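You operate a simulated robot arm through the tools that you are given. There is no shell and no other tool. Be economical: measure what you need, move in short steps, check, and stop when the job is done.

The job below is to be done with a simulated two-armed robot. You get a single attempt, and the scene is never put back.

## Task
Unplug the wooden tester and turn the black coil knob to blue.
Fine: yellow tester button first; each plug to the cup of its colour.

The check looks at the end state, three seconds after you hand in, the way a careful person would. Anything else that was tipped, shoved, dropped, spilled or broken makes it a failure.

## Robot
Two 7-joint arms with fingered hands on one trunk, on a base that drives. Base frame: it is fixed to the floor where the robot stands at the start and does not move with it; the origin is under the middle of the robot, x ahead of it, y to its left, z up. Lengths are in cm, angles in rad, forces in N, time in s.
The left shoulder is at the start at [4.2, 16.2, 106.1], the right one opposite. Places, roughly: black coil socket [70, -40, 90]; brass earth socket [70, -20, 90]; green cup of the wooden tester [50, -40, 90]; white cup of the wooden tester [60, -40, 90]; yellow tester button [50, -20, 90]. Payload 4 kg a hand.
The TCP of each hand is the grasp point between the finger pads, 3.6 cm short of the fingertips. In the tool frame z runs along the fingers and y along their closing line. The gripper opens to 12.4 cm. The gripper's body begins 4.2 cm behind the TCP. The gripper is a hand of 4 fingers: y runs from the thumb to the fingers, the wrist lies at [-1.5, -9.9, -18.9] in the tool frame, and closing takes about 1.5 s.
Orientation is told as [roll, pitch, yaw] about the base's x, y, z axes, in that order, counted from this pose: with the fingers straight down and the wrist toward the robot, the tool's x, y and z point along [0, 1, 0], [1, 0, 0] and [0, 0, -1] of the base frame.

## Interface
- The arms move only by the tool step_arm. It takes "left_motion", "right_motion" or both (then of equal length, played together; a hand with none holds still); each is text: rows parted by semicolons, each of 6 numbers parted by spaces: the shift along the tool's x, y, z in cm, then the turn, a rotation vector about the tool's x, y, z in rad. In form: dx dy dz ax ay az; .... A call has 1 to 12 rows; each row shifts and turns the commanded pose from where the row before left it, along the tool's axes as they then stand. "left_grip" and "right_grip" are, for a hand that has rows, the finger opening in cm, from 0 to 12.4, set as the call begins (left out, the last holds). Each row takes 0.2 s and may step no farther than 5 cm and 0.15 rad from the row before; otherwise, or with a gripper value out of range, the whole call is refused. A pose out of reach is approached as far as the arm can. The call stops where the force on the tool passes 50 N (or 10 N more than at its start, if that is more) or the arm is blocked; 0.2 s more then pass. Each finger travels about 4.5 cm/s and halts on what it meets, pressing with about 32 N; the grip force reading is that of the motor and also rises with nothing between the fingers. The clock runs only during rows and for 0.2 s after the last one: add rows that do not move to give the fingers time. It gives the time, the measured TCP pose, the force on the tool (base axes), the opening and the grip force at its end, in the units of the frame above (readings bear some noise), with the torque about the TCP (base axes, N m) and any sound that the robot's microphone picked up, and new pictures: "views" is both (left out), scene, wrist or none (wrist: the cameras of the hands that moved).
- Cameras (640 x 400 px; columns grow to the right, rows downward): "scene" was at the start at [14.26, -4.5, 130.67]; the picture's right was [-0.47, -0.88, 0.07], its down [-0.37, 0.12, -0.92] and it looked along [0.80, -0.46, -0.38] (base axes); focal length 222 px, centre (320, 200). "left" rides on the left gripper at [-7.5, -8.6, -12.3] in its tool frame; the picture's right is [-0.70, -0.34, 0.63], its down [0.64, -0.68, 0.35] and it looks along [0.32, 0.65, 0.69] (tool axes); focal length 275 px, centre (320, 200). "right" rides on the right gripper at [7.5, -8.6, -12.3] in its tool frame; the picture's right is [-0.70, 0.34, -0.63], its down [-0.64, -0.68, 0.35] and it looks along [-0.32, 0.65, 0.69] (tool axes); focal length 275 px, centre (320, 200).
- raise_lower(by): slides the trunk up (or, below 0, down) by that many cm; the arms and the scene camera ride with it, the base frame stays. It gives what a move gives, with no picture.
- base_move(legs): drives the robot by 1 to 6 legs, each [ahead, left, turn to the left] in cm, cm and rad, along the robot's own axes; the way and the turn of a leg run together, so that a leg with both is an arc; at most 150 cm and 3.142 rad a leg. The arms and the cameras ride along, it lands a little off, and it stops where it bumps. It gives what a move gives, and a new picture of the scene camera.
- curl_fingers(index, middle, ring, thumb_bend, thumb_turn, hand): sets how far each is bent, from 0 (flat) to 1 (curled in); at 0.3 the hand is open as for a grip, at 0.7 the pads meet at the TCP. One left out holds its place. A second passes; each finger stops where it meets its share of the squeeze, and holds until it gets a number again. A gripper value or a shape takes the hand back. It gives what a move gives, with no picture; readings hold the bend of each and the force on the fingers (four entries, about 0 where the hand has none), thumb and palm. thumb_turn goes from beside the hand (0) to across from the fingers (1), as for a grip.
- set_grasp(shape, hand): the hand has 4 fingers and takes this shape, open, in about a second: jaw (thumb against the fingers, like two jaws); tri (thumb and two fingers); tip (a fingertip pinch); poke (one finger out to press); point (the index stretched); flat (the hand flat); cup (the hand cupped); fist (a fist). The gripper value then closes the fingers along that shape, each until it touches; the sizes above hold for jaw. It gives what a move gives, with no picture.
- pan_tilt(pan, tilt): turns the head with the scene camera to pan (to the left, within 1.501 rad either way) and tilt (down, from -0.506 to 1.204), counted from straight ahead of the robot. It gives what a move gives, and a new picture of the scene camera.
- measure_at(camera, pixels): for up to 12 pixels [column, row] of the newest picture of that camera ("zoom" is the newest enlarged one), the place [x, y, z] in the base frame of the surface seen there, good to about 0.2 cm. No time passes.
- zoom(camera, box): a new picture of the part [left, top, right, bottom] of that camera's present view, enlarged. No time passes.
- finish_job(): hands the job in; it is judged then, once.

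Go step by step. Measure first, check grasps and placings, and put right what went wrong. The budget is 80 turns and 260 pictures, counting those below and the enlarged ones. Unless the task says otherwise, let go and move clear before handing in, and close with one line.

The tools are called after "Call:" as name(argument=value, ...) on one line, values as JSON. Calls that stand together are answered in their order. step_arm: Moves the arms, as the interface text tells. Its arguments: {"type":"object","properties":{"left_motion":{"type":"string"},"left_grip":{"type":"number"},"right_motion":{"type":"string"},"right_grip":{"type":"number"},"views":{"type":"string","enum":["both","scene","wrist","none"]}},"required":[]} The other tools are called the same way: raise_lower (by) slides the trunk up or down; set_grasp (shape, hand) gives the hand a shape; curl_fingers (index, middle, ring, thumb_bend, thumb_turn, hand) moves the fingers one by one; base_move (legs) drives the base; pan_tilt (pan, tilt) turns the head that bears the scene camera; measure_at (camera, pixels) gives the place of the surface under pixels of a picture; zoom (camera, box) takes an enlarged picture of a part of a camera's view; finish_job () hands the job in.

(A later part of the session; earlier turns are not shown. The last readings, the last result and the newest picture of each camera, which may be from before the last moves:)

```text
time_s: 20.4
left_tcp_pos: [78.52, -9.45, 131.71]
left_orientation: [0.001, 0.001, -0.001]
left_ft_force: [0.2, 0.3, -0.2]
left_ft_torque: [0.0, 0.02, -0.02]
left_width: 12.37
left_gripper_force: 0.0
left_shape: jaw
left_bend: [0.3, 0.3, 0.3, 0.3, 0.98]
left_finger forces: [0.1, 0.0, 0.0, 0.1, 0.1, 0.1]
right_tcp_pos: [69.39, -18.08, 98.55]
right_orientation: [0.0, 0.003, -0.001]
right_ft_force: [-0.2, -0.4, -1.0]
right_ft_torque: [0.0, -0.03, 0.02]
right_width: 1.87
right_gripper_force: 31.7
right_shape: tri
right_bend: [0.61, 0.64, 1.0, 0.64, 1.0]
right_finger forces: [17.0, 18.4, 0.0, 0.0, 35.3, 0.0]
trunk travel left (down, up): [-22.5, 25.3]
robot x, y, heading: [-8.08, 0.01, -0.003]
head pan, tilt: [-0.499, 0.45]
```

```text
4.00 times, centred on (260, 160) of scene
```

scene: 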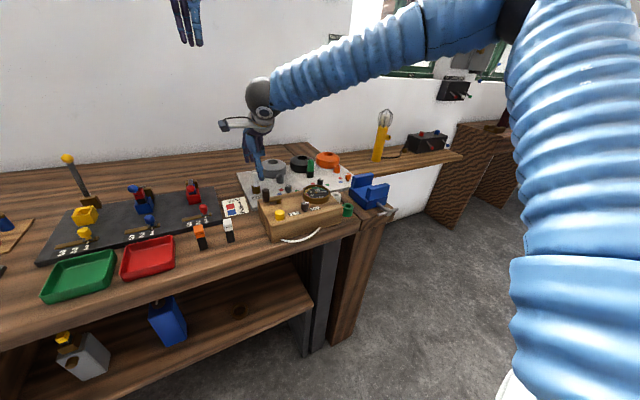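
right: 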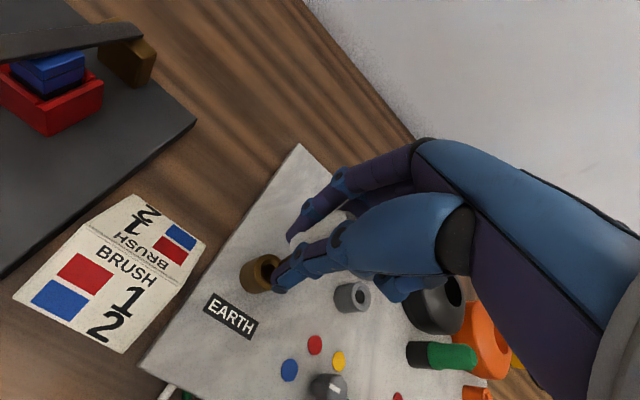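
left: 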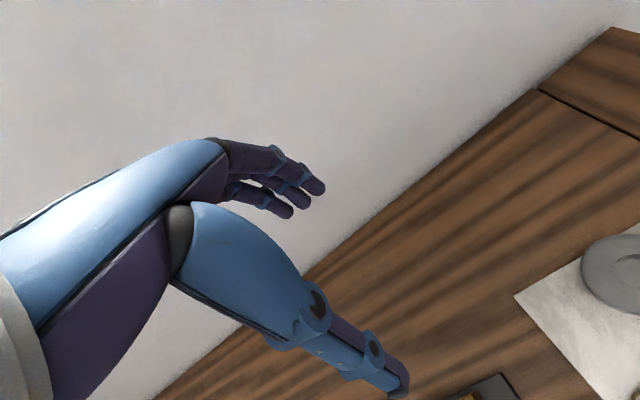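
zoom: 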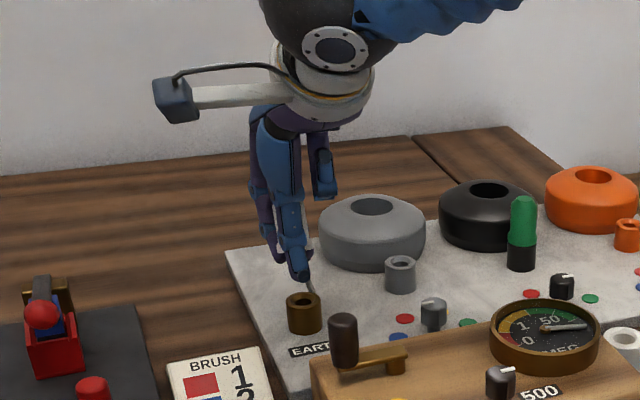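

The socket hole is now empty and the plug is out. I'll lift higher and inspect how the plug hangs in the fingers.

Call:
step_arm(right_motion="0 0 -4 0 0 0;0 0 -4 0 0 0;0 0 -4 0 0 0;0 0 0 0 0 0", views="wrist")

Call:
zoom(camera="scene", box=[220, 60, 300, 160])

Call:
zoom(camera="right", box=[220, 150, 380, 320])

```text
time_s: 21.4
left_tcp_pos: [78.37, -9.41, 131.69]
left_orientation: [-0.001, 0.002, -0.001]
left_ft_force: [0.2, -0.3, 0.0]
left_ft_torque: [0.0, 0.03, 0.01]
left_width: 12.39
left_gripper_force: 0.2
left_shape: jaw
left_bend: [0.3, 0.3, 0.3, 0.3, 0.98]
left_finger forces: [0.0, 0.0, 0.1, 0.0, 0.0, 0.0]
right_tcp_pos: [69.31, -17.97, 110.5]
right_orientation: [0.0, 0.002, 0.0]
right_ft_force: [0.8, 0.3, -0.5]
right_ft_torque: [-0.03, -0.01, 0.03]
right_width: 1.83
right_gripper_force: 31.6
right_shape: tri
right_bend: [0.61, 0.64, 1.0, 0.64, 1.0]
right_finger forces: [17.0, 18.4, 0.0, 0.0, 35.2, 0.0]
trunk travel left (down, up): [-22.5, 25.3]
robot x, y, heading: [-7.96, -0.17, 0.002]
head pan, tilt: [-0.499, 0.45]
```

right: 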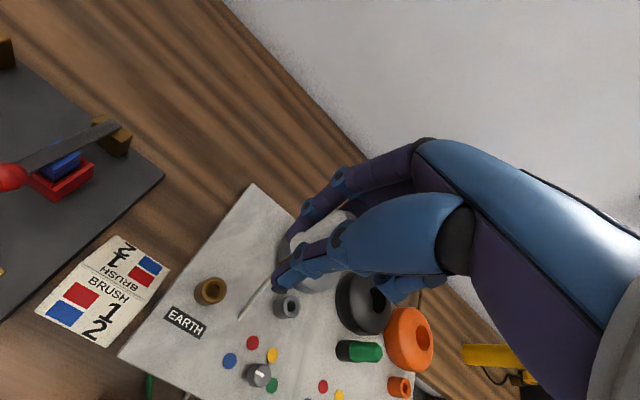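

```text
4.00 times, centred on (260, 110) of scene
```

zoom: 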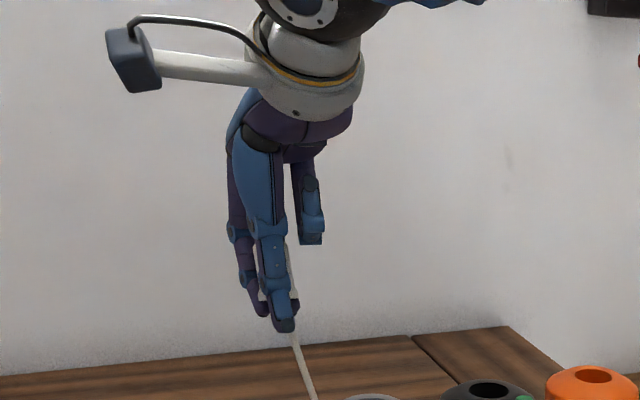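

```text
2.35 times, centred on (300, 235) of right
```

zoom: 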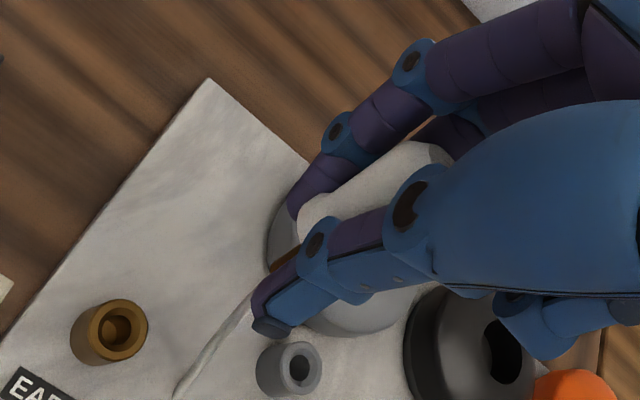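

The white plug is held well, and its lead runs down from its lower end. I'll carry it high to above the white cup.

Call:
measure_at(camera="zoom", pixels=[[430, 150], [380, 185], [320, 210], [310, 225], [281, 262], [292, 252], [210, 345], [260, 300], [265, 320], [300, 205]])

Call:
step_arm(right_motion="-3.7 -2.2 0 0 0 0;-3.7 -2.2 0 0 0 0;-3.7 -2.2 0 0 0 0;-3.7 -2.2 0 0 0 0;-3.7 -2.2 0 0 0 0;-3.7 -2.3 0 0 0 0;0 0 0 0 0 0")

Call:
zoom(camera="right", box=[160, 150, 380, 400])

```text
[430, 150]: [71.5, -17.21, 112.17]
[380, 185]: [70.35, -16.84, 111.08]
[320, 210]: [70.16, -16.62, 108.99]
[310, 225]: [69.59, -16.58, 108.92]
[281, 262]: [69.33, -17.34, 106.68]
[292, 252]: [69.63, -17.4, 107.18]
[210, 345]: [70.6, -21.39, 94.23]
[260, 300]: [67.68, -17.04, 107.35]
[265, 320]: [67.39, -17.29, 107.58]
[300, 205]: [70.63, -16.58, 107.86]
```

```text
time_s: 23.0
left_tcp_pos: [78.46, -9.13, 131.55]
left_orientation: [-0.002, 0.0, 0.003]
left_ft_force: [0.2, 0.4, 0.7]
left_ft_torque: [-0.01, 0.01, -0.02]
left_width: 12.37
left_gripper_force: 0.0
left_shape: jaw
left_bend: [0.3, 0.3, 0.3, 0.3, 0.98]
left_finger forces: [0.0, 0.0, 0.1, 0.0, 0.0, 0.1]
right_tcp_pos: [56.34, -40.07, 110.5]
right_orientation: [-0.001, 0.0, 0.002]
right_ft_force: [0.4, 0.3, -0.5]
right_ft_torque: [-0.01, -0.01, -0.02]
right_width: 1.82
right_gripper_force: 31.6
right_shape: tri
right_bend: [0.61, 0.64, 1.0, 0.64, 1.0]
right_finger forces: [16.7, 18.7, 0.0, 0.0, 34.9, 0.0]
trunk travel left (down, up): [-22.5, 25.3]
robot x, y, heading: [-8.01, 0.23, -0.001]
head pan, tilt: [-0.499, 0.45]
```

scene: 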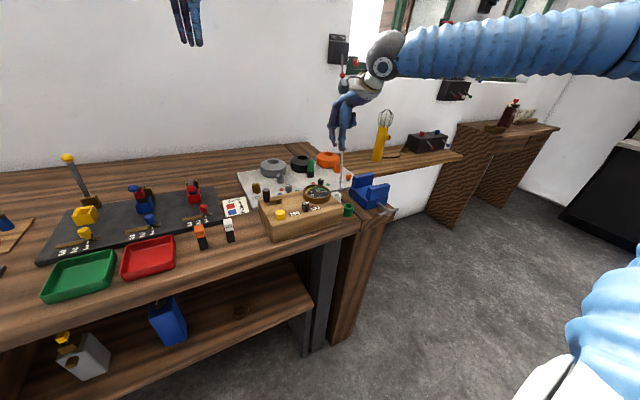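
right: 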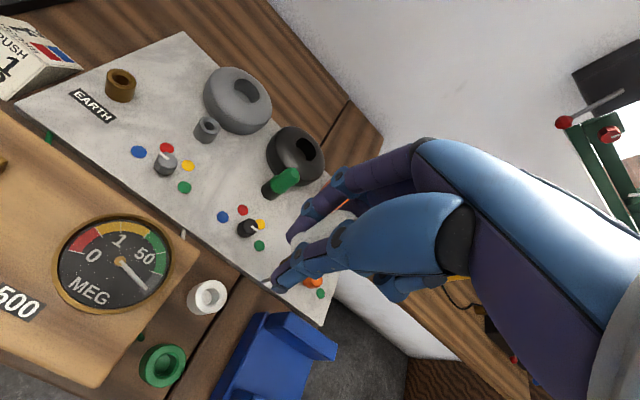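

```text
1.60 times, centred on (270, 275) of right
```

zoom: 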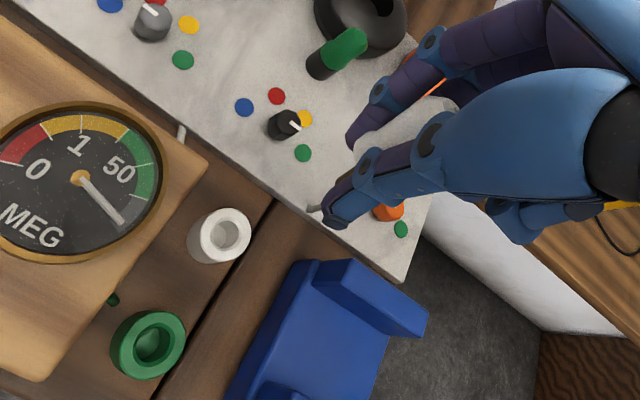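

I need the tilt and lower end of the plug, so I'll zoom the scene camera on the hand and measure the cup rim.

Call:
measure_at(camera="zoom", pixels=[[202, 235], [250, 228], [225, 210], [222, 252], [224, 240], [118, 345], [178, 335], [152, 318], [145, 368], [152, 348], [315, 208], [375, 130]])

Call:
zoom(camera="scene", box=[300, 70, 400, 170])

```text
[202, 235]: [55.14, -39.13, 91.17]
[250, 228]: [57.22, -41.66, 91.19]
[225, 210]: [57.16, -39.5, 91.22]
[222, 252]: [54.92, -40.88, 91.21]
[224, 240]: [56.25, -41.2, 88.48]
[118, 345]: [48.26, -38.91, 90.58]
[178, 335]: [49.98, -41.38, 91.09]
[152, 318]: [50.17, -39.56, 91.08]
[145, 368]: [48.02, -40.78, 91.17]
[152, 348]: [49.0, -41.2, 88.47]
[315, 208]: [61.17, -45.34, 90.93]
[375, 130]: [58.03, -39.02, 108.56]
```

```text
4.00 times, centred on (350, 120) of scene
```

zoom: 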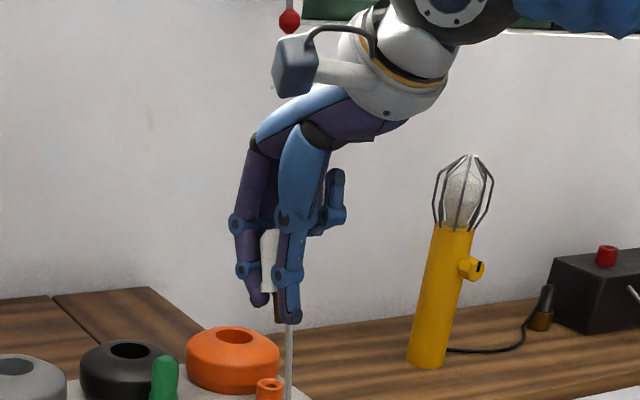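

Call:
measure_at(camera="zoom", pixels=[[268, 235], [267, 260], [266, 285], [277, 300], [277, 318], [290, 330], [290, 315], [290, 260], [258, 295], [275, 293], [263, 240], [262, 285]])

Call:
zoom(camera="scene", box=[325, 115, 360, 155])

```text
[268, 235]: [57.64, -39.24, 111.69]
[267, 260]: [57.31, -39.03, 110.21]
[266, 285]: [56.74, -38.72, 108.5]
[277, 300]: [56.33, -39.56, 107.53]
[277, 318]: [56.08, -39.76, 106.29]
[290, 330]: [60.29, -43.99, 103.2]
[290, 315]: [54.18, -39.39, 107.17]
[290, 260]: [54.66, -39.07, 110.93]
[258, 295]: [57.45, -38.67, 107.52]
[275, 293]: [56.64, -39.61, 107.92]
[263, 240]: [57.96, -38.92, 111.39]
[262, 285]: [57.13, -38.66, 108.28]
```

```text
10.00 times, centred on (342, 135) of scene
```

zoom: 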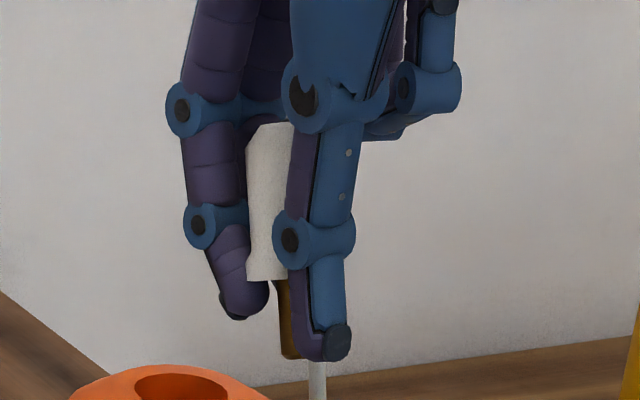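

The white cup's centre is [56.1,-40.3], with its rim at 91.2 and floor at 88.5. The plug leans with its top about 15° toward +x and 5° toward -y, so I'll straighten it by turning the hand.

Call:
step_arm(right_motion="0 0 0 -0.13 -0.04 0;0 0 0 -0.13 -0.04 0;0 0 0 0 0 0", views="wrist")

Call:
zoom(camera="scene", box=[320, 110, 370, 160])

Call:
zoom(camera="right", box=[250, 170, 390, 310])

```text
time_s: 23.8
left_tcp_pos: [78.27, -9.4, 131.77]
left_orientation: [-0.001, 0.0, 0.0]
left_ft_force: [-0.4, -1.2, 0.8]
left_ft_torque: [0.03, -0.01, -0.03]
left_width: 12.36
left_gripper_force: 0.1
left_shape: jaw
left_bend: [0.3, 0.3, 0.3, 0.3, 0.98]
left_finger forces: [0.0, 0.0, 0.1, 0.0, 0.0, 0.0]
right_tcp_pos: [56.03, -40.05, 110.53]
right_orientation: [-0.081, -0.26, 0.013]
right_ft_force: [-0.2, 0.1, -0.3]
right_ft_torque: [-0.02, 0.0, 0.01]
right_width: 1.8
right_gripper_force: 31.9
right_shape: tri
right_bend: [0.61, 0.64, 1.0, 0.64, 1.0]
right_finger forces: [16.4, 18.5, 0.0, 0.0, 34.8, 0.1]
trunk travel left (down, up): [-22.5, 25.3]
robot x, y, heading: [-8.54, -0.26, -0.001]
head pan, tilt: [-0.499, 0.45]
```

right: 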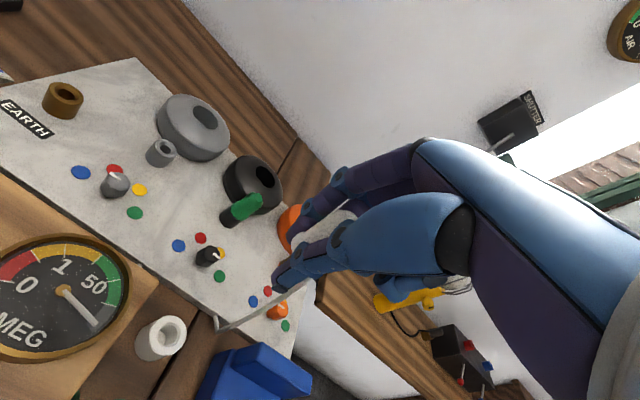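

```text
8.00 times, centred on (345, 135) of scene
```

zoom: 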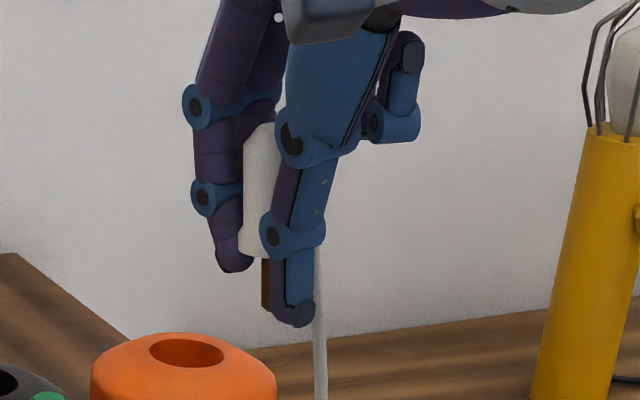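

```text
2.86 times, centred on (320, 240) of right
```

zoom: 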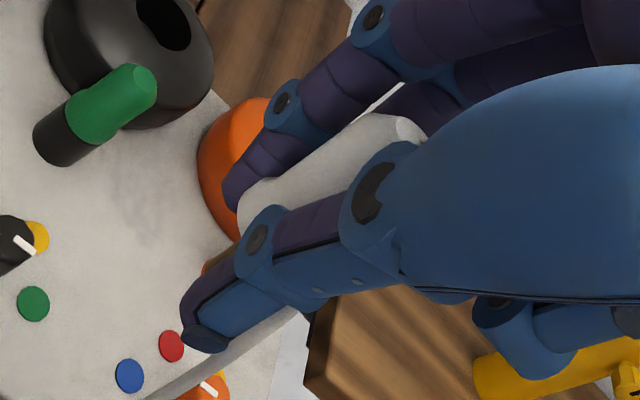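

Call:
measure_at(camera="zoom", pixels=[[380, 120], [345, 145], [300, 175], [260, 200], [250, 220], [210, 262], [208, 272], [190, 310], [210, 335]])

Call:
zoom(camera="scene", box=[325, 120, 360, 155])

```text
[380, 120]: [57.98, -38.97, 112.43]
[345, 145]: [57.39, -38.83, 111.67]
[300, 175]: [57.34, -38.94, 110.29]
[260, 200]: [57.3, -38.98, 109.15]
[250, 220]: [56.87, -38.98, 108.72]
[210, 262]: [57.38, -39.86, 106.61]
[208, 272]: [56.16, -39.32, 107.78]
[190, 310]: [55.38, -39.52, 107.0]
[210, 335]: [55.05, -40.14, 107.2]
```

```text
11.43 times, centred on (342, 138) of scene
```

zoom: 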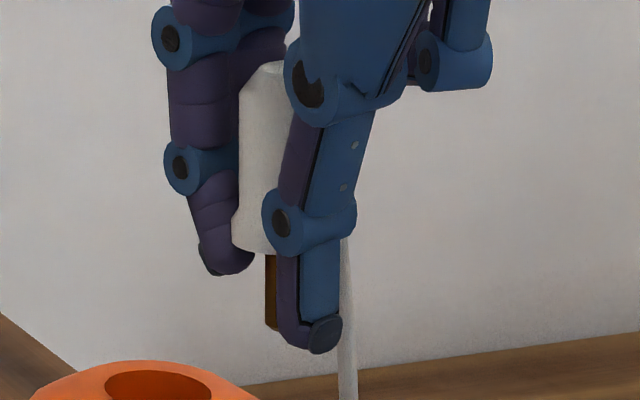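

The plug is now upright. I'll measure its axis and pin tip in this view.

Call:
measure_at(camera="zoom", pixels=[[244, 130], [265, 130], [285, 130], [242, 200], [260, 200], [268, 265], [274, 265], [268, 320], [272, 325], [265, 75]])

```text
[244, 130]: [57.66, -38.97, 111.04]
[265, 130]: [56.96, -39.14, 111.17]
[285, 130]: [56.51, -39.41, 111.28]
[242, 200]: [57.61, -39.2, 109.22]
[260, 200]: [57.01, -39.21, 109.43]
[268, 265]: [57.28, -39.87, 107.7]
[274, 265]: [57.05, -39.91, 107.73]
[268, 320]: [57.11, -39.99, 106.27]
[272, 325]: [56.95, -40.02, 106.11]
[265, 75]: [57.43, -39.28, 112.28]
```

The plug's axis is near [57.1,-40.2] and the cup is at [56.1,-40.3]. I'll move over the cup and descend to about 6 cm above the rim, then look closely.

Call:
step_arm(right_motion="0.27 -1.18 3.13 0 0 0;0.27 -1.18 3.13 0 0 0;0.27 -1.18 3.13 0 0 0;0 0 0 0 0 0", views="wrist")

Call:
zoom(camera="scene", box=[315, 140, 375, 220])

Call:
zoom(camera="right", box=[190, 220, 350, 360])

```text
time_s: 24.8
left_tcp_pos: [78.26, -9.38, 131.82]
left_orientation: [0.001, -0.002, 0.0]
left_ft_force: [0.5, 0.3, 0.0]
left_ft_torque: [0.01, -0.06, 0.01]
left_width: 12.37
left_gripper_force: 0.0
left_shape: jaw
left_bend: [0.3, 0.3, 0.3, 0.3, 0.98]
left_finger forces: [0.1, 0.1, 0.0, 0.0, 0.1, 0.0]
right_tcp_pos: [55.18, -40.19, 100.53]
right_orientation: [-0.082, -0.261, 0.012]
right_ft_force: [0.7, -0.1, -0.5]
right_ft_torque: [-0.01, -0.04, -0.03]
right_width: 1.84
right_gripper_force: 32.1
right_shape: tri
right_bend: [0.61, 0.64, 1.0, 0.64, 1.0]
right_finger forces: [16.3, 18.6, 0.0, 0.0, 34.7, 0.0]
trunk travel left (down, up): [-22.5, 25.3]
robot x, y, heading: [-8.11, 0.01, -0.001]
head pan, tilt: [-0.499, 0.45]
```

right: 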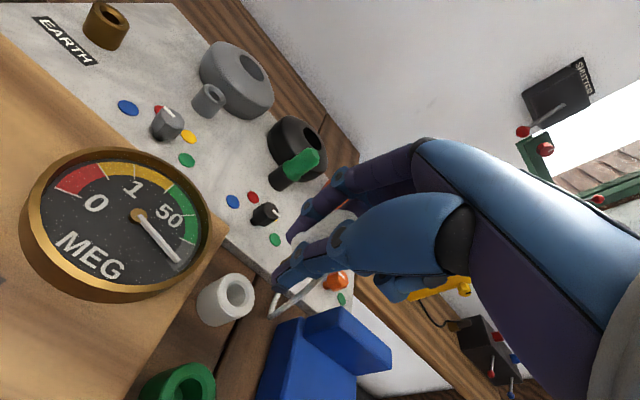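

```text
5.00 times, centred on (345, 180) of scene
```

zoom: 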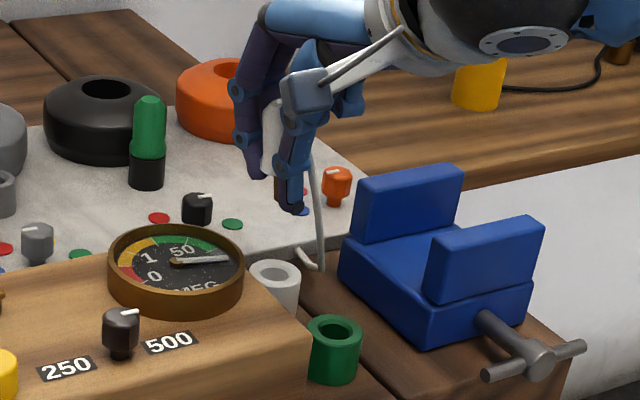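

```text
2.86 times, centred on (270, 290) of right
```

zoom: 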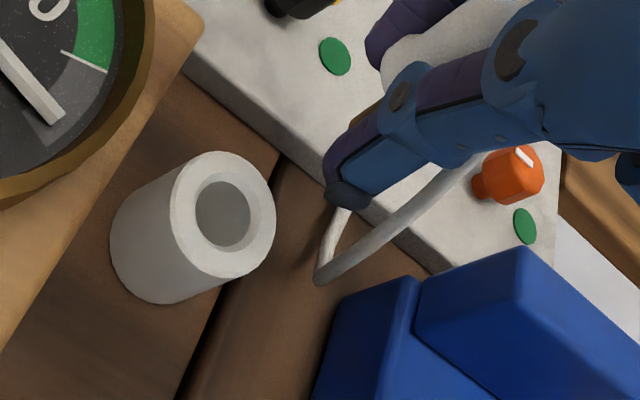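

The hole is about 2 cm wide, so the pin will go in and the body will rest on the rim. I'll measure how low the finger and thumb tips reach compared with the pin.

Call:
zoom(camera="scene", box=[325, 150, 365, 200])

```text
8.00 times, centred on (345, 175) of scene
```

zoom: 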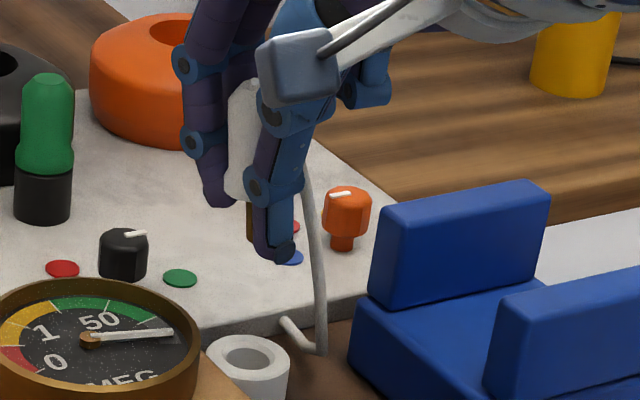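

Call:
measure_at(camera="zoom", pixels=[[250, 238], [250, 215], [275, 258], [270, 250], [218, 203], [215, 195], [240, 190], [238, 130], [240, 95], [250, 340], [285, 370], [255, 200]])

```text
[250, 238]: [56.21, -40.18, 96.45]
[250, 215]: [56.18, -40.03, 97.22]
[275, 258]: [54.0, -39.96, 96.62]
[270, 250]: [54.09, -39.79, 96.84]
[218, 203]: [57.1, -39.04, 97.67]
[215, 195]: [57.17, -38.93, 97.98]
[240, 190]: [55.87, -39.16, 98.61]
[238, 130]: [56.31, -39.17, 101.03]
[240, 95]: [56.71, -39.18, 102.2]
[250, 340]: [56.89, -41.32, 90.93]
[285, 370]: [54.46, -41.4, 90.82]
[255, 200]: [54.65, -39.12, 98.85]
```

The thumb tip and pin tip are level at z≈96.2. I'll tip the hand back halfway so the pin leads the thumb by about half a cm, recentre, and come down to just above the rim.

Call:
step_arm(right_motion="0.15 0.5 0 0.13 0 0;0.16 -0.26 2 0 0 0;0.14 -0.23 1.8 0 0 0;0 0 0 0 0 0", views="wrist")

Call:
zoom(camera="scene", box=[325, 160, 365, 210])

Call:
zoom(camera="right", box=[210, 200, 350, 330])

```text
time_s: 25.8
left_tcp_pos: [78.36, -9.28, 131.68]
left_orientation: [0.0, 0.0, 0.001]
left_ft_force: [0.2, 0.8, -0.8]
left_ft_torque: [-0.02, -0.01, 0.0]
left_width: 12.38
left_gripper_force: 0.0
left_shape: jaw
left_bend: [0.3, 0.3, 0.3, 0.3, 0.98]
left_finger forces: [0.0, 0.1, 0.0, 0.0, 0.0, 0.0]
right_tcp_pos: [55.62, -40.02, 96.87]
right_orientation: [-0.08, -0.13, 0.0]
right_ft_force: [0.7, 0.1, -1.2]
right_ft_torque: [0.01, 0.03, 0.01]
right_width: 1.8
right_gripper_force: 32.0
right_shape: tri
right_bend: [0.62, 0.64, 1.0, 0.64, 1.0]
right_finger forces: [16.0, 18.6, 0.0, 0.1, 34.5, 0.0]
trunk travel left (down, up): [-22.5, 25.3]
robot x, y, heading: [-8.13, -0.08, 0.0]
head pan, tilt: [-0.499, 0.45]
```

right: 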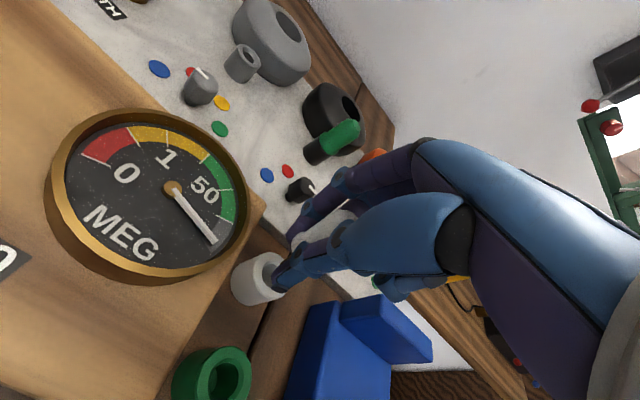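

```text
8.00 times, centred on (345, 185) of scene
```

zoom: 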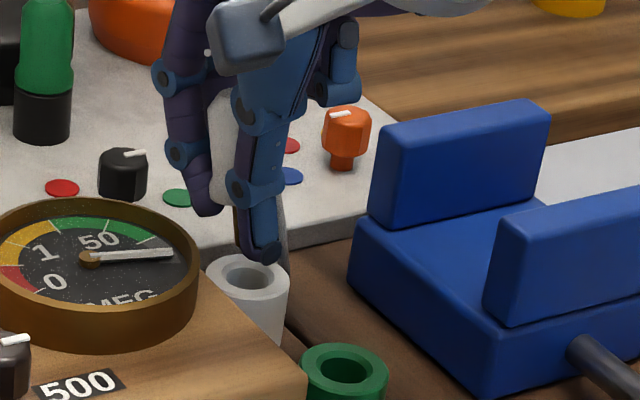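

```text
3.08 times, centred on (280, 265) of right
```

zoom: 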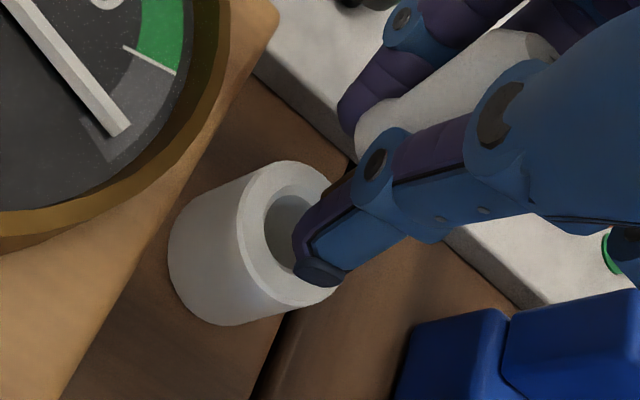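

Call:
measure_at(camera="zoom", pixels=[[255, 200], [300, 168], [270, 230], [322, 280], [310, 275], [345, 185], [360, 105], [280, 200], [240, 230]])

Call:
measure_at(camera="scene", pixels=[[335, 188], [335, 186], [338, 192], [338, 191], [330, 186], [336, 197], [332, 198], [340, 201], [345, 200]])

Call:
zoom(camera="scene", box=[328, 175, 352, 205])

```text
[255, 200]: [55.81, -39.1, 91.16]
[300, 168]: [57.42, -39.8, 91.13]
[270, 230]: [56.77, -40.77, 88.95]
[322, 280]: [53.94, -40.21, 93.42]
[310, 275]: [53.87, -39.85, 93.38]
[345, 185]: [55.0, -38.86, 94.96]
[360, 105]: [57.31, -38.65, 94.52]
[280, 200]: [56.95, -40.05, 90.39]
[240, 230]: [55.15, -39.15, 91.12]
```

```text
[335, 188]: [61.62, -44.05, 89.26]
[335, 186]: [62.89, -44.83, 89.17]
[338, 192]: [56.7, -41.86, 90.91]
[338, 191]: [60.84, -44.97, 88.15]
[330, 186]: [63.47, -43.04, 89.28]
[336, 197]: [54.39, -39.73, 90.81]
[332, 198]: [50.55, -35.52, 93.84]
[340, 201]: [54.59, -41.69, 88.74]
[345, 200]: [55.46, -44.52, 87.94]
```

```text
13.33 times, centred on (340, 190) of scene
```

zoom: 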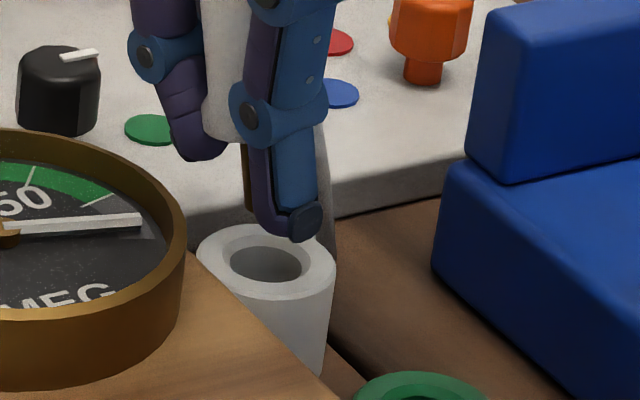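

Call:
measure_at(camera="zoom", pixels=[[248, 205], [248, 180], [248, 160], [204, 252], [331, 258], [265, 229], [265, 293], [300, 235], [225, 120], [210, 130], [215, 40], [233, 262]])

```text
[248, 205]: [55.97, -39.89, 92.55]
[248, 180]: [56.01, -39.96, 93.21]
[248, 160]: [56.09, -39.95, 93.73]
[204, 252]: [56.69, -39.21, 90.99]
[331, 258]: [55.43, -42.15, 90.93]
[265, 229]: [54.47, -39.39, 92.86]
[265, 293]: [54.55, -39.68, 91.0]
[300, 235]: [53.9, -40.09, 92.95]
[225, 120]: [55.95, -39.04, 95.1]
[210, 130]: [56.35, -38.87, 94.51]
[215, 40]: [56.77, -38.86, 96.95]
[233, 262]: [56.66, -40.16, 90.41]
```

The pin tip is at about [55.8,-40.3,92.4] and the thumb tip at z≈92.7, with the cup centred near [56.1,-40.5]. I'll recentre and lower until the pin is just inside the rim.

Call:
step_arm(right_motion="-0.2 0.3 0 0 0 0;0.1 -0.16 1.1 0 0 0;0 -0.03 0.25 0 0 0;0 0 0 0 0 0", views="wrist")

Call:
zoom(camera="scene", box=[328, 175, 352, 205])

Call:
zoom(camera="right", box=[210, 200, 350, 330])

```text
time_s: 26.8
left_tcp_pos: [78.28, -9.46, 131.57]
left_orientation: [0.0, 0.0, -0.001]
left_ft_force: [-0.2, -0.1, 0.5]
left_ft_torque: [0.01, -0.02, -0.01]
left_width: 12.37
left_gripper_force: 0.1
left_shape: jaw
left_bend: [0.3, 0.3, 0.3, 0.3, 0.98]
left_finger forces: [0.0, 0.0, 0.1, 0.0, 0.0, 0.0]
right_tcp_pos: [55.88, -40.13, 95.5]
right_orientation: [-0.079, -0.13, 0.0]
right_ft_force: [0.2, -0.1, -0.5]
right_ft_torque: [-0.01, 0.02, 0.02]
right_width: 1.79
right_gripper_force: 32.4
right_shape: tri
right_bend: [0.62, 0.64, 1.0, 0.64, 1.0]
right_finger forces: [16.0, 18.6, 0.1, 0.1, 34.5, 0.0]
trunk travel left (down, up): [-22.5, 25.3]
robot x, y, heading: [-8.14, -0.2, -0.001]
head pan, tilt: [-0.499, 0.45]
```

right: 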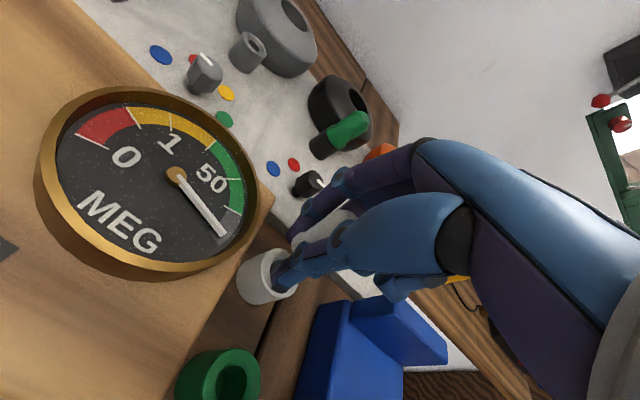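

```text
13.33 times, centred on (340, 190) of scene
```

zoom: 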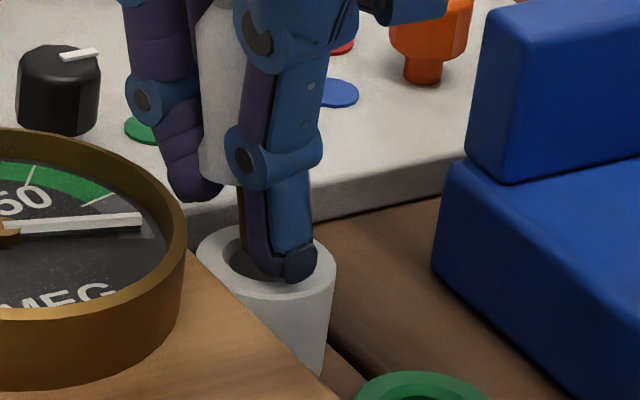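

```text
3.08 times, centred on (280, 265) of right
```

zoom: 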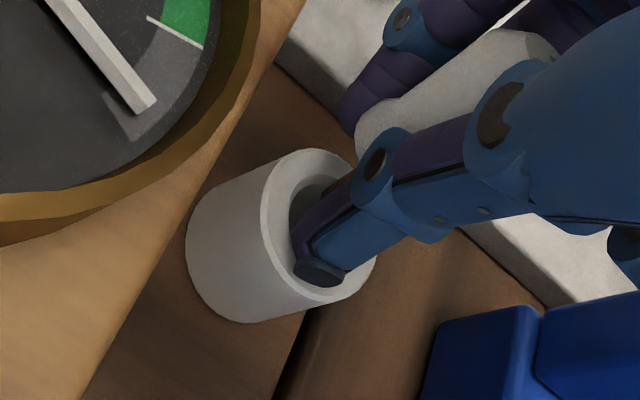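

No contact force yet, and the pin sits about 0.3 cm to the upper left of the hole centre at (266,262). I'll recentre, go slightly lower, then loosen just a little so the plug slides down guided by the fingers.

Call:
step_arm(right_motion="-0.25 -0.12 0.1 0 0 0;0 -0.03 0.2 0 0 0;0 0 0 0 0 0", views="none")

Call:
step_arm(right_grip=2.2, right_motion="0 0 0 0 0 0;0 0 0 0 0 0", views="wrist")

Call:
zoom(camera="scene", box=[328, 170, 352, 200])

```text
time_s: 27.6
left_tcp_pos: [78.32, -9.33, 131.86]
left_orientation: [0.002, 0.001, 0.001]
left_ft_force: [-0.3, 0.1, -0.3]
left_ft_torque: [0.04, 0.0, 0.0]
left_width: 12.37
left_gripper_force: 0.1
left_shape: jaw
left_bend: [0.3, 0.3, 0.3, 0.3, 0.98]
left_finger forces: [0.0, 0.0, 0.0, 0.0, 0.1, 0.0]
right_tcp_pos: [55.65, -40.48, 95.29]
right_orientation: [-0.079, -0.131, -0.002]
right_ft_force: [-0.9, 1.7, 3.2]
right_ft_torque: [0.06, 0.02, -0.01]
right_width: 1.78
right_gripper_force: 31.8
right_shape: tri
right_bend: [0.62, 0.64, 1.0, 0.64, 1.0]
right_finger forces: [15.8, 17.9, 0.0, 0.0, 36.4, 0.1]
trunk travel left (down, up): [-22.5, 25.3]
robot x, y, heading: [-7.68, 0.41, 0.002]
head pan, tilt: [-0.499, 0.45]
```

```text
time_s: 28.2
left_tcp_pos: [78.25, -9.42, 131.58]
left_orientation: [0.0, -0.001, -0.001]
left_ft_force: [-0.6, 0.4, 0.1]
left_ft_torque: [0.0, -0.02, -0.04]
left_width: 12.37
left_gripper_force: 0.0
left_shape: jaw
left_bend: [0.3, 0.3, 0.3, 0.3, 0.98]
left_finger forces: [0.0, 0.1, 0.1, 0.0, 0.0, 0.0]
right_tcp_pos: [55.77, -40.62, 95.21]
right_orientation: [-0.08, -0.13, -0.001]
right_ft_force: [-0.9, 0.6, 0.7]
right_ft_torque: [0.02, 0.01, -0.02]
right_width: 2.24
right_gripper_force: 0.1
right_shape: tri
right_bend: [0.58, 0.6, 0.99, 0.65, 1.0]
right_finger forces: [1.2, 1.9, 0.1, 0.0, 2.4, 0.0]
trunk travel left (down, up): [-22.5, 25.3]
robot x, y, heading: [-8.02, 0.07, -0.004]
head pan, tilt: [-0.499, 0.45]
```

right: 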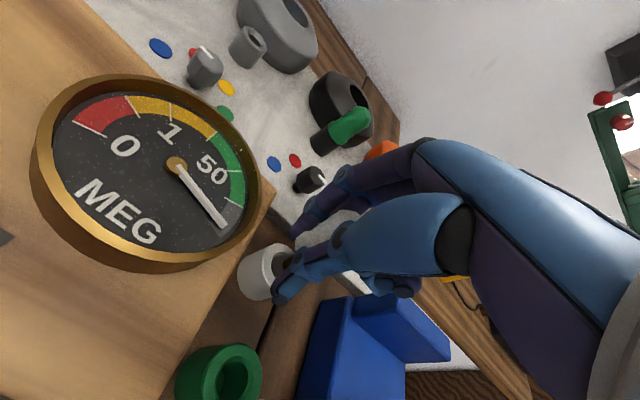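

```text
13.33 times, centred on (340, 185) of scene
```

zoom: 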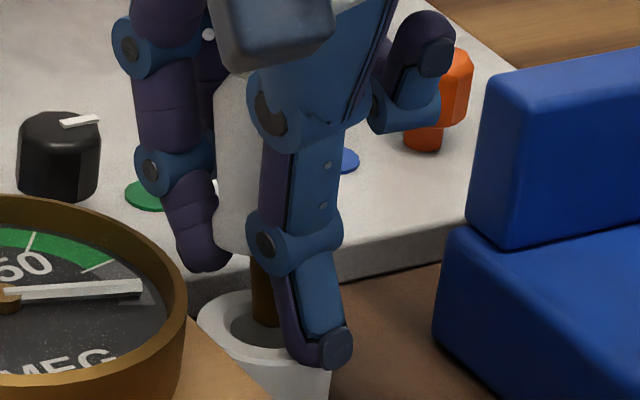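

The pin is now entering the hole at (262,320) and the fingers hold only lightly. I'll loosen a bit more.

Call:
step_arm(right_grip=2.6, right_motion="0 0 0 0 0 0;0 0 0 0 0 0", views="none")

Call:
zoom(camera="scene", box=[328, 170, 352, 200])

```text
time_s: 28.8
left_tcp_pos: [78.31, -9.3, 131.73]
left_orientation: [0.0, 0.001, -0.001]
left_ft_force: [-0.3, -0.2, -0.2]
left_ft_torque: [0.01, 0.01, 0.01]
left_width: 12.39
left_gripper_force: 0.0
left_shape: jaw
left_bend: [0.3, 0.3, 0.3, 0.3, 0.98]
left_finger forces: [0.1, 0.0, 0.1, 0.1, 0.0, 0.0]
right_tcp_pos: [55.7, -40.47, 95.19]
right_orientation: [-0.081, -0.129, 0.001]
right_ft_force: [0.8, -0.1, -0.4]
right_ft_torque: [0.01, 0.02, 0.04]
right_width: 2.6
right_gripper_force: 0.0
right_shape: tri
right_bend: [0.56, 0.59, 0.99, 0.64, 1.0]
right_finger forces: [0.3, 0.8, 0.1, 0.0, 0.6, 0.0]
trunk travel left (down, up): [-22.5, 25.3]
robot x, y, heading: [-8.27, -0.12, -0.002]
head pan, tilt: [-0.499, 0.45]
```

```text
13.33 times, centred on (340, 185) of scene
```

zoom: 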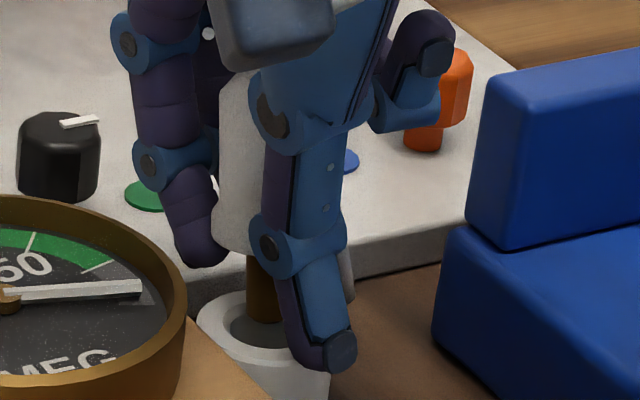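

Call:
step_arm(right_grip=2.9, right_motion="0 0 0 0 0 0;0 0 0 0 0 0", views="none")

Call:
zoom(camera="scene", box=[328, 170, 352, 200])

```text
time_s: 29.4
left_tcp_pos: [78.39, -9.4, 131.77]
left_orientation: [0.0, 0.0, 0.0]
left_ft_force: [-0.1, 0.7, 0.1]
left_ft_torque: [0.01, 0.01, 0.0]
left_width: 12.39
left_gripper_force: 0.0
left_shape: jaw
left_bend: [0.3, 0.3, 0.3, 0.3, 0.98]
left_finger forces: [0.0, 0.1, 0.0, 0.0, 0.0, 0.0]
right_tcp_pos: [55.87, -40.68, 95.08]
right_orientation: [-0.081, -0.129, 0.001]
right_ft_force: [0.1, 0.7, -0.8]
right_ft_torque: [-0.01, 0.01, 0.0]
right_width: 2.87
right_gripper_force: 0.2
right_shape: tri
right_bend: [0.55, 0.58, 0.99, 0.64, 1.0]
right_finger forces: [0.0, 0.2, 0.0, 0.1, 0.2, 0.1]
trunk travel left (down, up): [-22.5, 25.3]
robot x, y, heading: [-8.45, 0.07, -0.0]
head pan, tilt: [-0.499, 0.45]
```

```text
13.33 times, centred on (340, 185) of scene
```

zoom: 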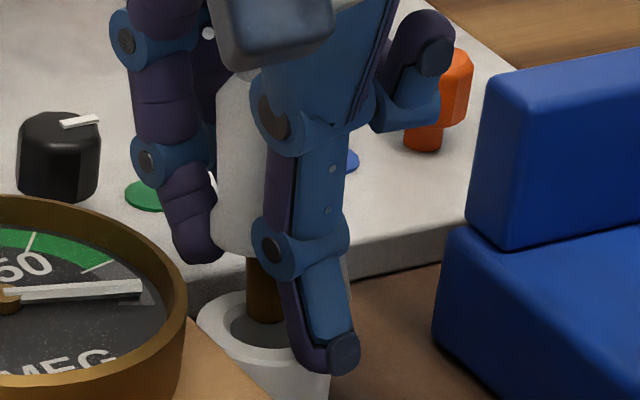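

Call:
measure_at(camera="zoom", pixels=[[262, 270], [262, 300], [262, 318], [258, 325], [235, 335], [240, 200], [235, 245], [240, 100], [245, 350], [210, 310], [265, 345], [272, 318]])

Call:
zoom(camera="scene", box=[332, 182, 350, 200])

```text
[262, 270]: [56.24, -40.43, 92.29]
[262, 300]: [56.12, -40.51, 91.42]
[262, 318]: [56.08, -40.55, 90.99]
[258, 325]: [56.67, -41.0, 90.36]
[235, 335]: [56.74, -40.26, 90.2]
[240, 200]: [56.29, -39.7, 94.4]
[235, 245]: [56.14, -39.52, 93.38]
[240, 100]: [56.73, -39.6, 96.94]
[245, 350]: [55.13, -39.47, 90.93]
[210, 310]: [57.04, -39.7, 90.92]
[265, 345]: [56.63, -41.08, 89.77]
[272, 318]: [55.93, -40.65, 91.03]
```

```text
16.00 times, centred on (341, 191) of scene
```

zoom: 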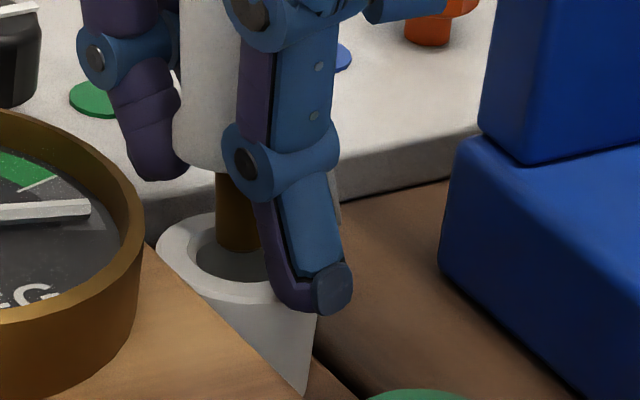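

The pin's centre is about 0.5 cm too far back, so it rests on the far rim. I'll regrip, shift about -0.45 in x and +0.2 in y, and loosen again.

Call:
step_arm(right_grip=0, right_motion="0 0 0 0 0 0;0 0 0 0 0 0;0 0 0 0 0 0;0 0 -0.15 0 0 0;0.2 -0.45 0 0 0 0;0 0 0.1 0 0 0;0 0 0 0 0 0", views="none")

Call:
zoom(camera="scene", box=[332, 182, 350, 200])

```text
time_s: 31.0
left_tcp_pos: [78.33, -9.42, 131.76]
left_orientation: [0.0, -0.001, 0.0]
left_ft_force: [-0.4, -0.6, -0.3]
left_ft_torque: [0.02, 0.01, -0.02]
left_width: 12.36
left_gripper_force: 0.0
left_shape: jaw
left_bend: [0.3, 0.3, 0.3, 0.3, 0.98]
left_finger forces: [0.0, 0.1, 0.1, 0.0, 0.0, 0.1]
right_tcp_pos: [55.25, -40.18, 95.17]
right_orientation: [-0.08, -0.13, -0.001]
right_ft_force: [0.1, -0.4, -0.5]
right_ft_torque: [0.03, 0.0, 0.0]
right_width: 0.39
right_gripper_force: 31.8
right_shape: tri
right_bend: [0.68, 0.64, 1.0, 0.74, 1.0]
right_finger forces: [15.5, 22.9, 0.0, 0.0, 35.2, 0.0]
trunk travel left (down, up): [-22.5, 25.3]
robot x, y, heading: [-8.1, -0.31, 0.003]
head pan, tilt: [-0.499, 0.45]
```

```text
16.00 times, centred on (341, 191) of scene
```

zoom: 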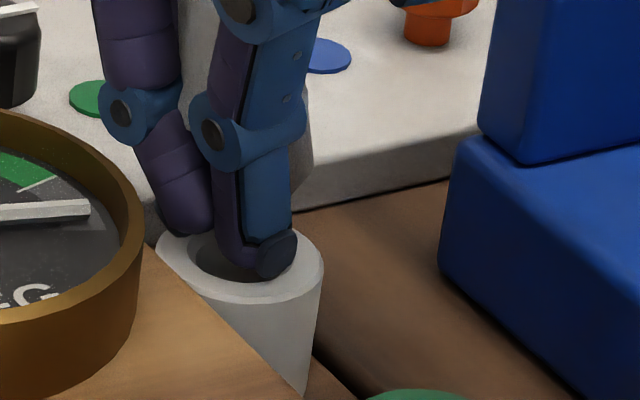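

The width is now 0.39, so the plug shifted in the hand. I'll look from all sides.

Call:
step_arm(right_motion="0 0 0 0 0 0", views="both")

Call:
zoom(camera="right", box=[230, 180, 390, 310])

Call:
zoom(camera="scene", box=[325, 155, 365, 205])

```text
time_s: 31.4
left_tcp_pos: [78.33, -9.42, 131.67]
left_orientation: [-0.001, -0.001, 0.0]
left_ft_force: [0.3, 0.9, 0.8]
left_ft_torque: [-0.01, 0.0, 0.0]
left_width: 12.36
left_gripper_force: 0.1
left_shape: jaw
left_bend: [0.3, 0.3, 0.3, 0.3, 0.98]
left_finger forces: [0.0, 0.1, 0.0, 0.0, 0.0, 0.1]
right_tcp_pos: [55.27, -40.29, 95.24]
right_orientation: [-0.081, -0.13, 0.001]
right_ft_force: [-0.3, 0.1, -0.6]
right_ft_torque: [-0.01, 0.02, 0.01]
right_width: 0.4
right_gripper_force: 32.0
right_shape: tri
right_bend: [0.68, 0.64, 1.0, 0.74, 1.0]
right_finger forces: [15.5, 22.9, 0.0, 0.0, 35.1, 0.1]
trunk travel left (down, up): [-22.5, 25.3]
robot x, y, heading: [-8.16, 0.08, -0.003]
head pan, tilt: [-0.499, 0.45]
```

scene: 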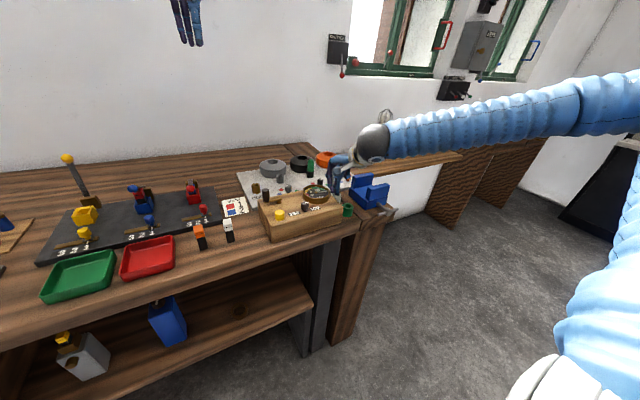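
right: 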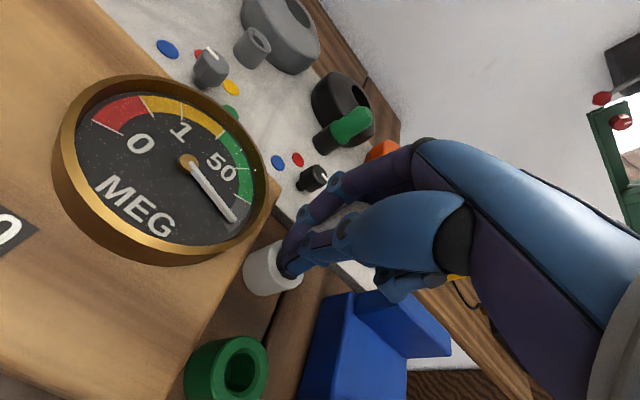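

```text
3.08 times, centred on (310, 245) of right
```

zoom: 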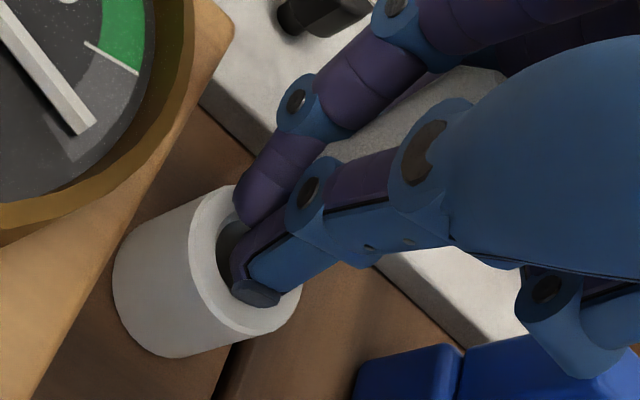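

```text
8.00 times, centred on (345, 180) of scene
```

zoom: 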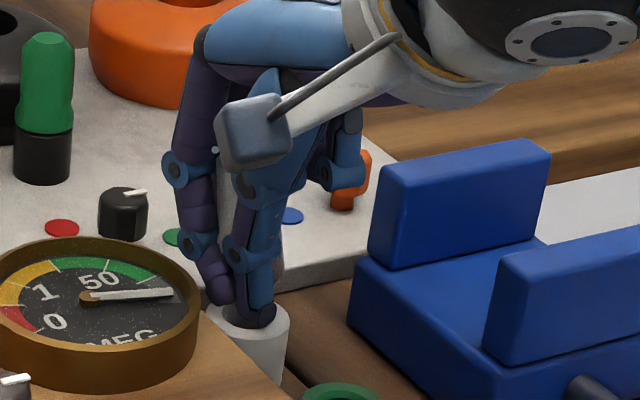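

The plug has been squeezed toward the middle finger, on the -y side. I'll lift gently by 2 cm and look at how it is held.

Call:
step_arm(right_motion="0 0 -0.7 0 0 0;0 0 -0.7 0 0 0;0 0 -0.7 0 0 0;0 0 0 0 0 0", views="wrist")

Call:
zoom(camera="scene", box=[330, 165, 360, 205])

Call:
zoom(camera="right", box=[230, 180, 390, 310])

```text
time_s: 32.4
left_tcp_pos: [78.46, -9.34, 131.77]
left_orientation: [-0.001, 0.0, 0.0]
left_ft_force: [0.3, 0.1, 0.5]
left_ft_torque: [-0.01, -0.03, -0.04]
left_width: 12.36
left_gripper_force: 0.1
left_shape: jaw
left_bend: [0.3, 0.3, 0.3, 0.3, 0.98]
left_finger forces: [0.1, 0.0, 0.0, 0.0, 0.0, 0.1]
right_tcp_pos: [55.1, -40.08, 97.31]
right_orientation: [-0.081, -0.129, 0.0]
right_ft_force: [0.4, 0.2, -0.1]
right_ft_torque: [0.0, 0.0, -0.02]
right_width: 0.41
right_gripper_force: 31.3
right_shape: tri
right_bend: [0.68, 0.64, 1.0, 0.74, 1.0]
right_finger forces: [15.4, 23.0, 0.0, 0.0, 35.2, 0.0]
trunk travel left (down, up): [-22.5, 25.3]
robot x, y, heading: [-8.24, 0.34, -0.001]
head pan, tilt: [-0.499, 0.45]
```

right: 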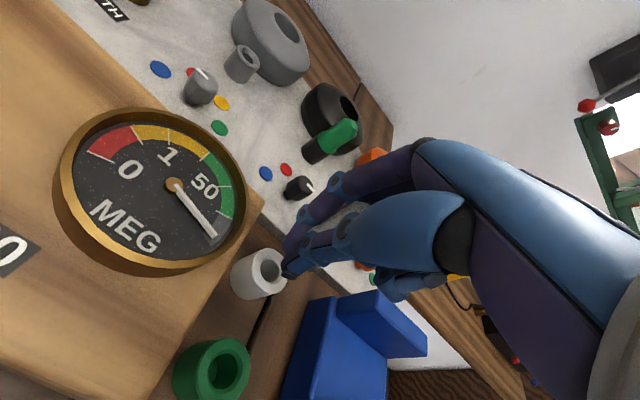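

```text
10.00 times, centred on (345, 185) of scene
```

zoom: 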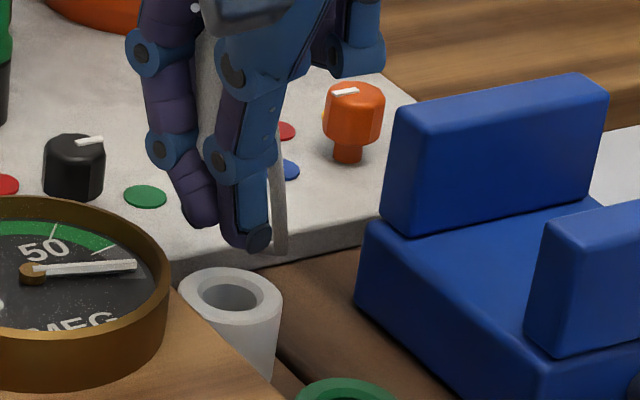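

```text
3.08 times, centred on (310, 245) of right
```

zoom: 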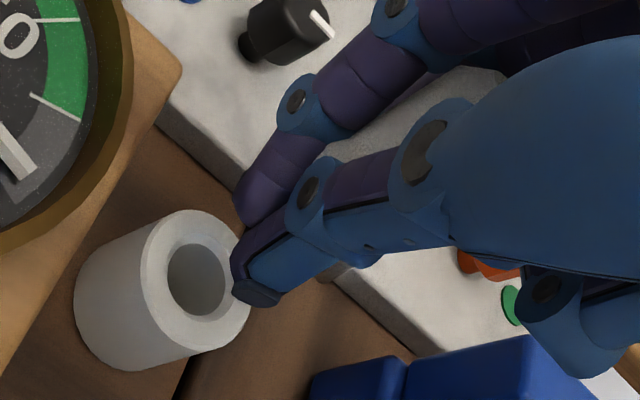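

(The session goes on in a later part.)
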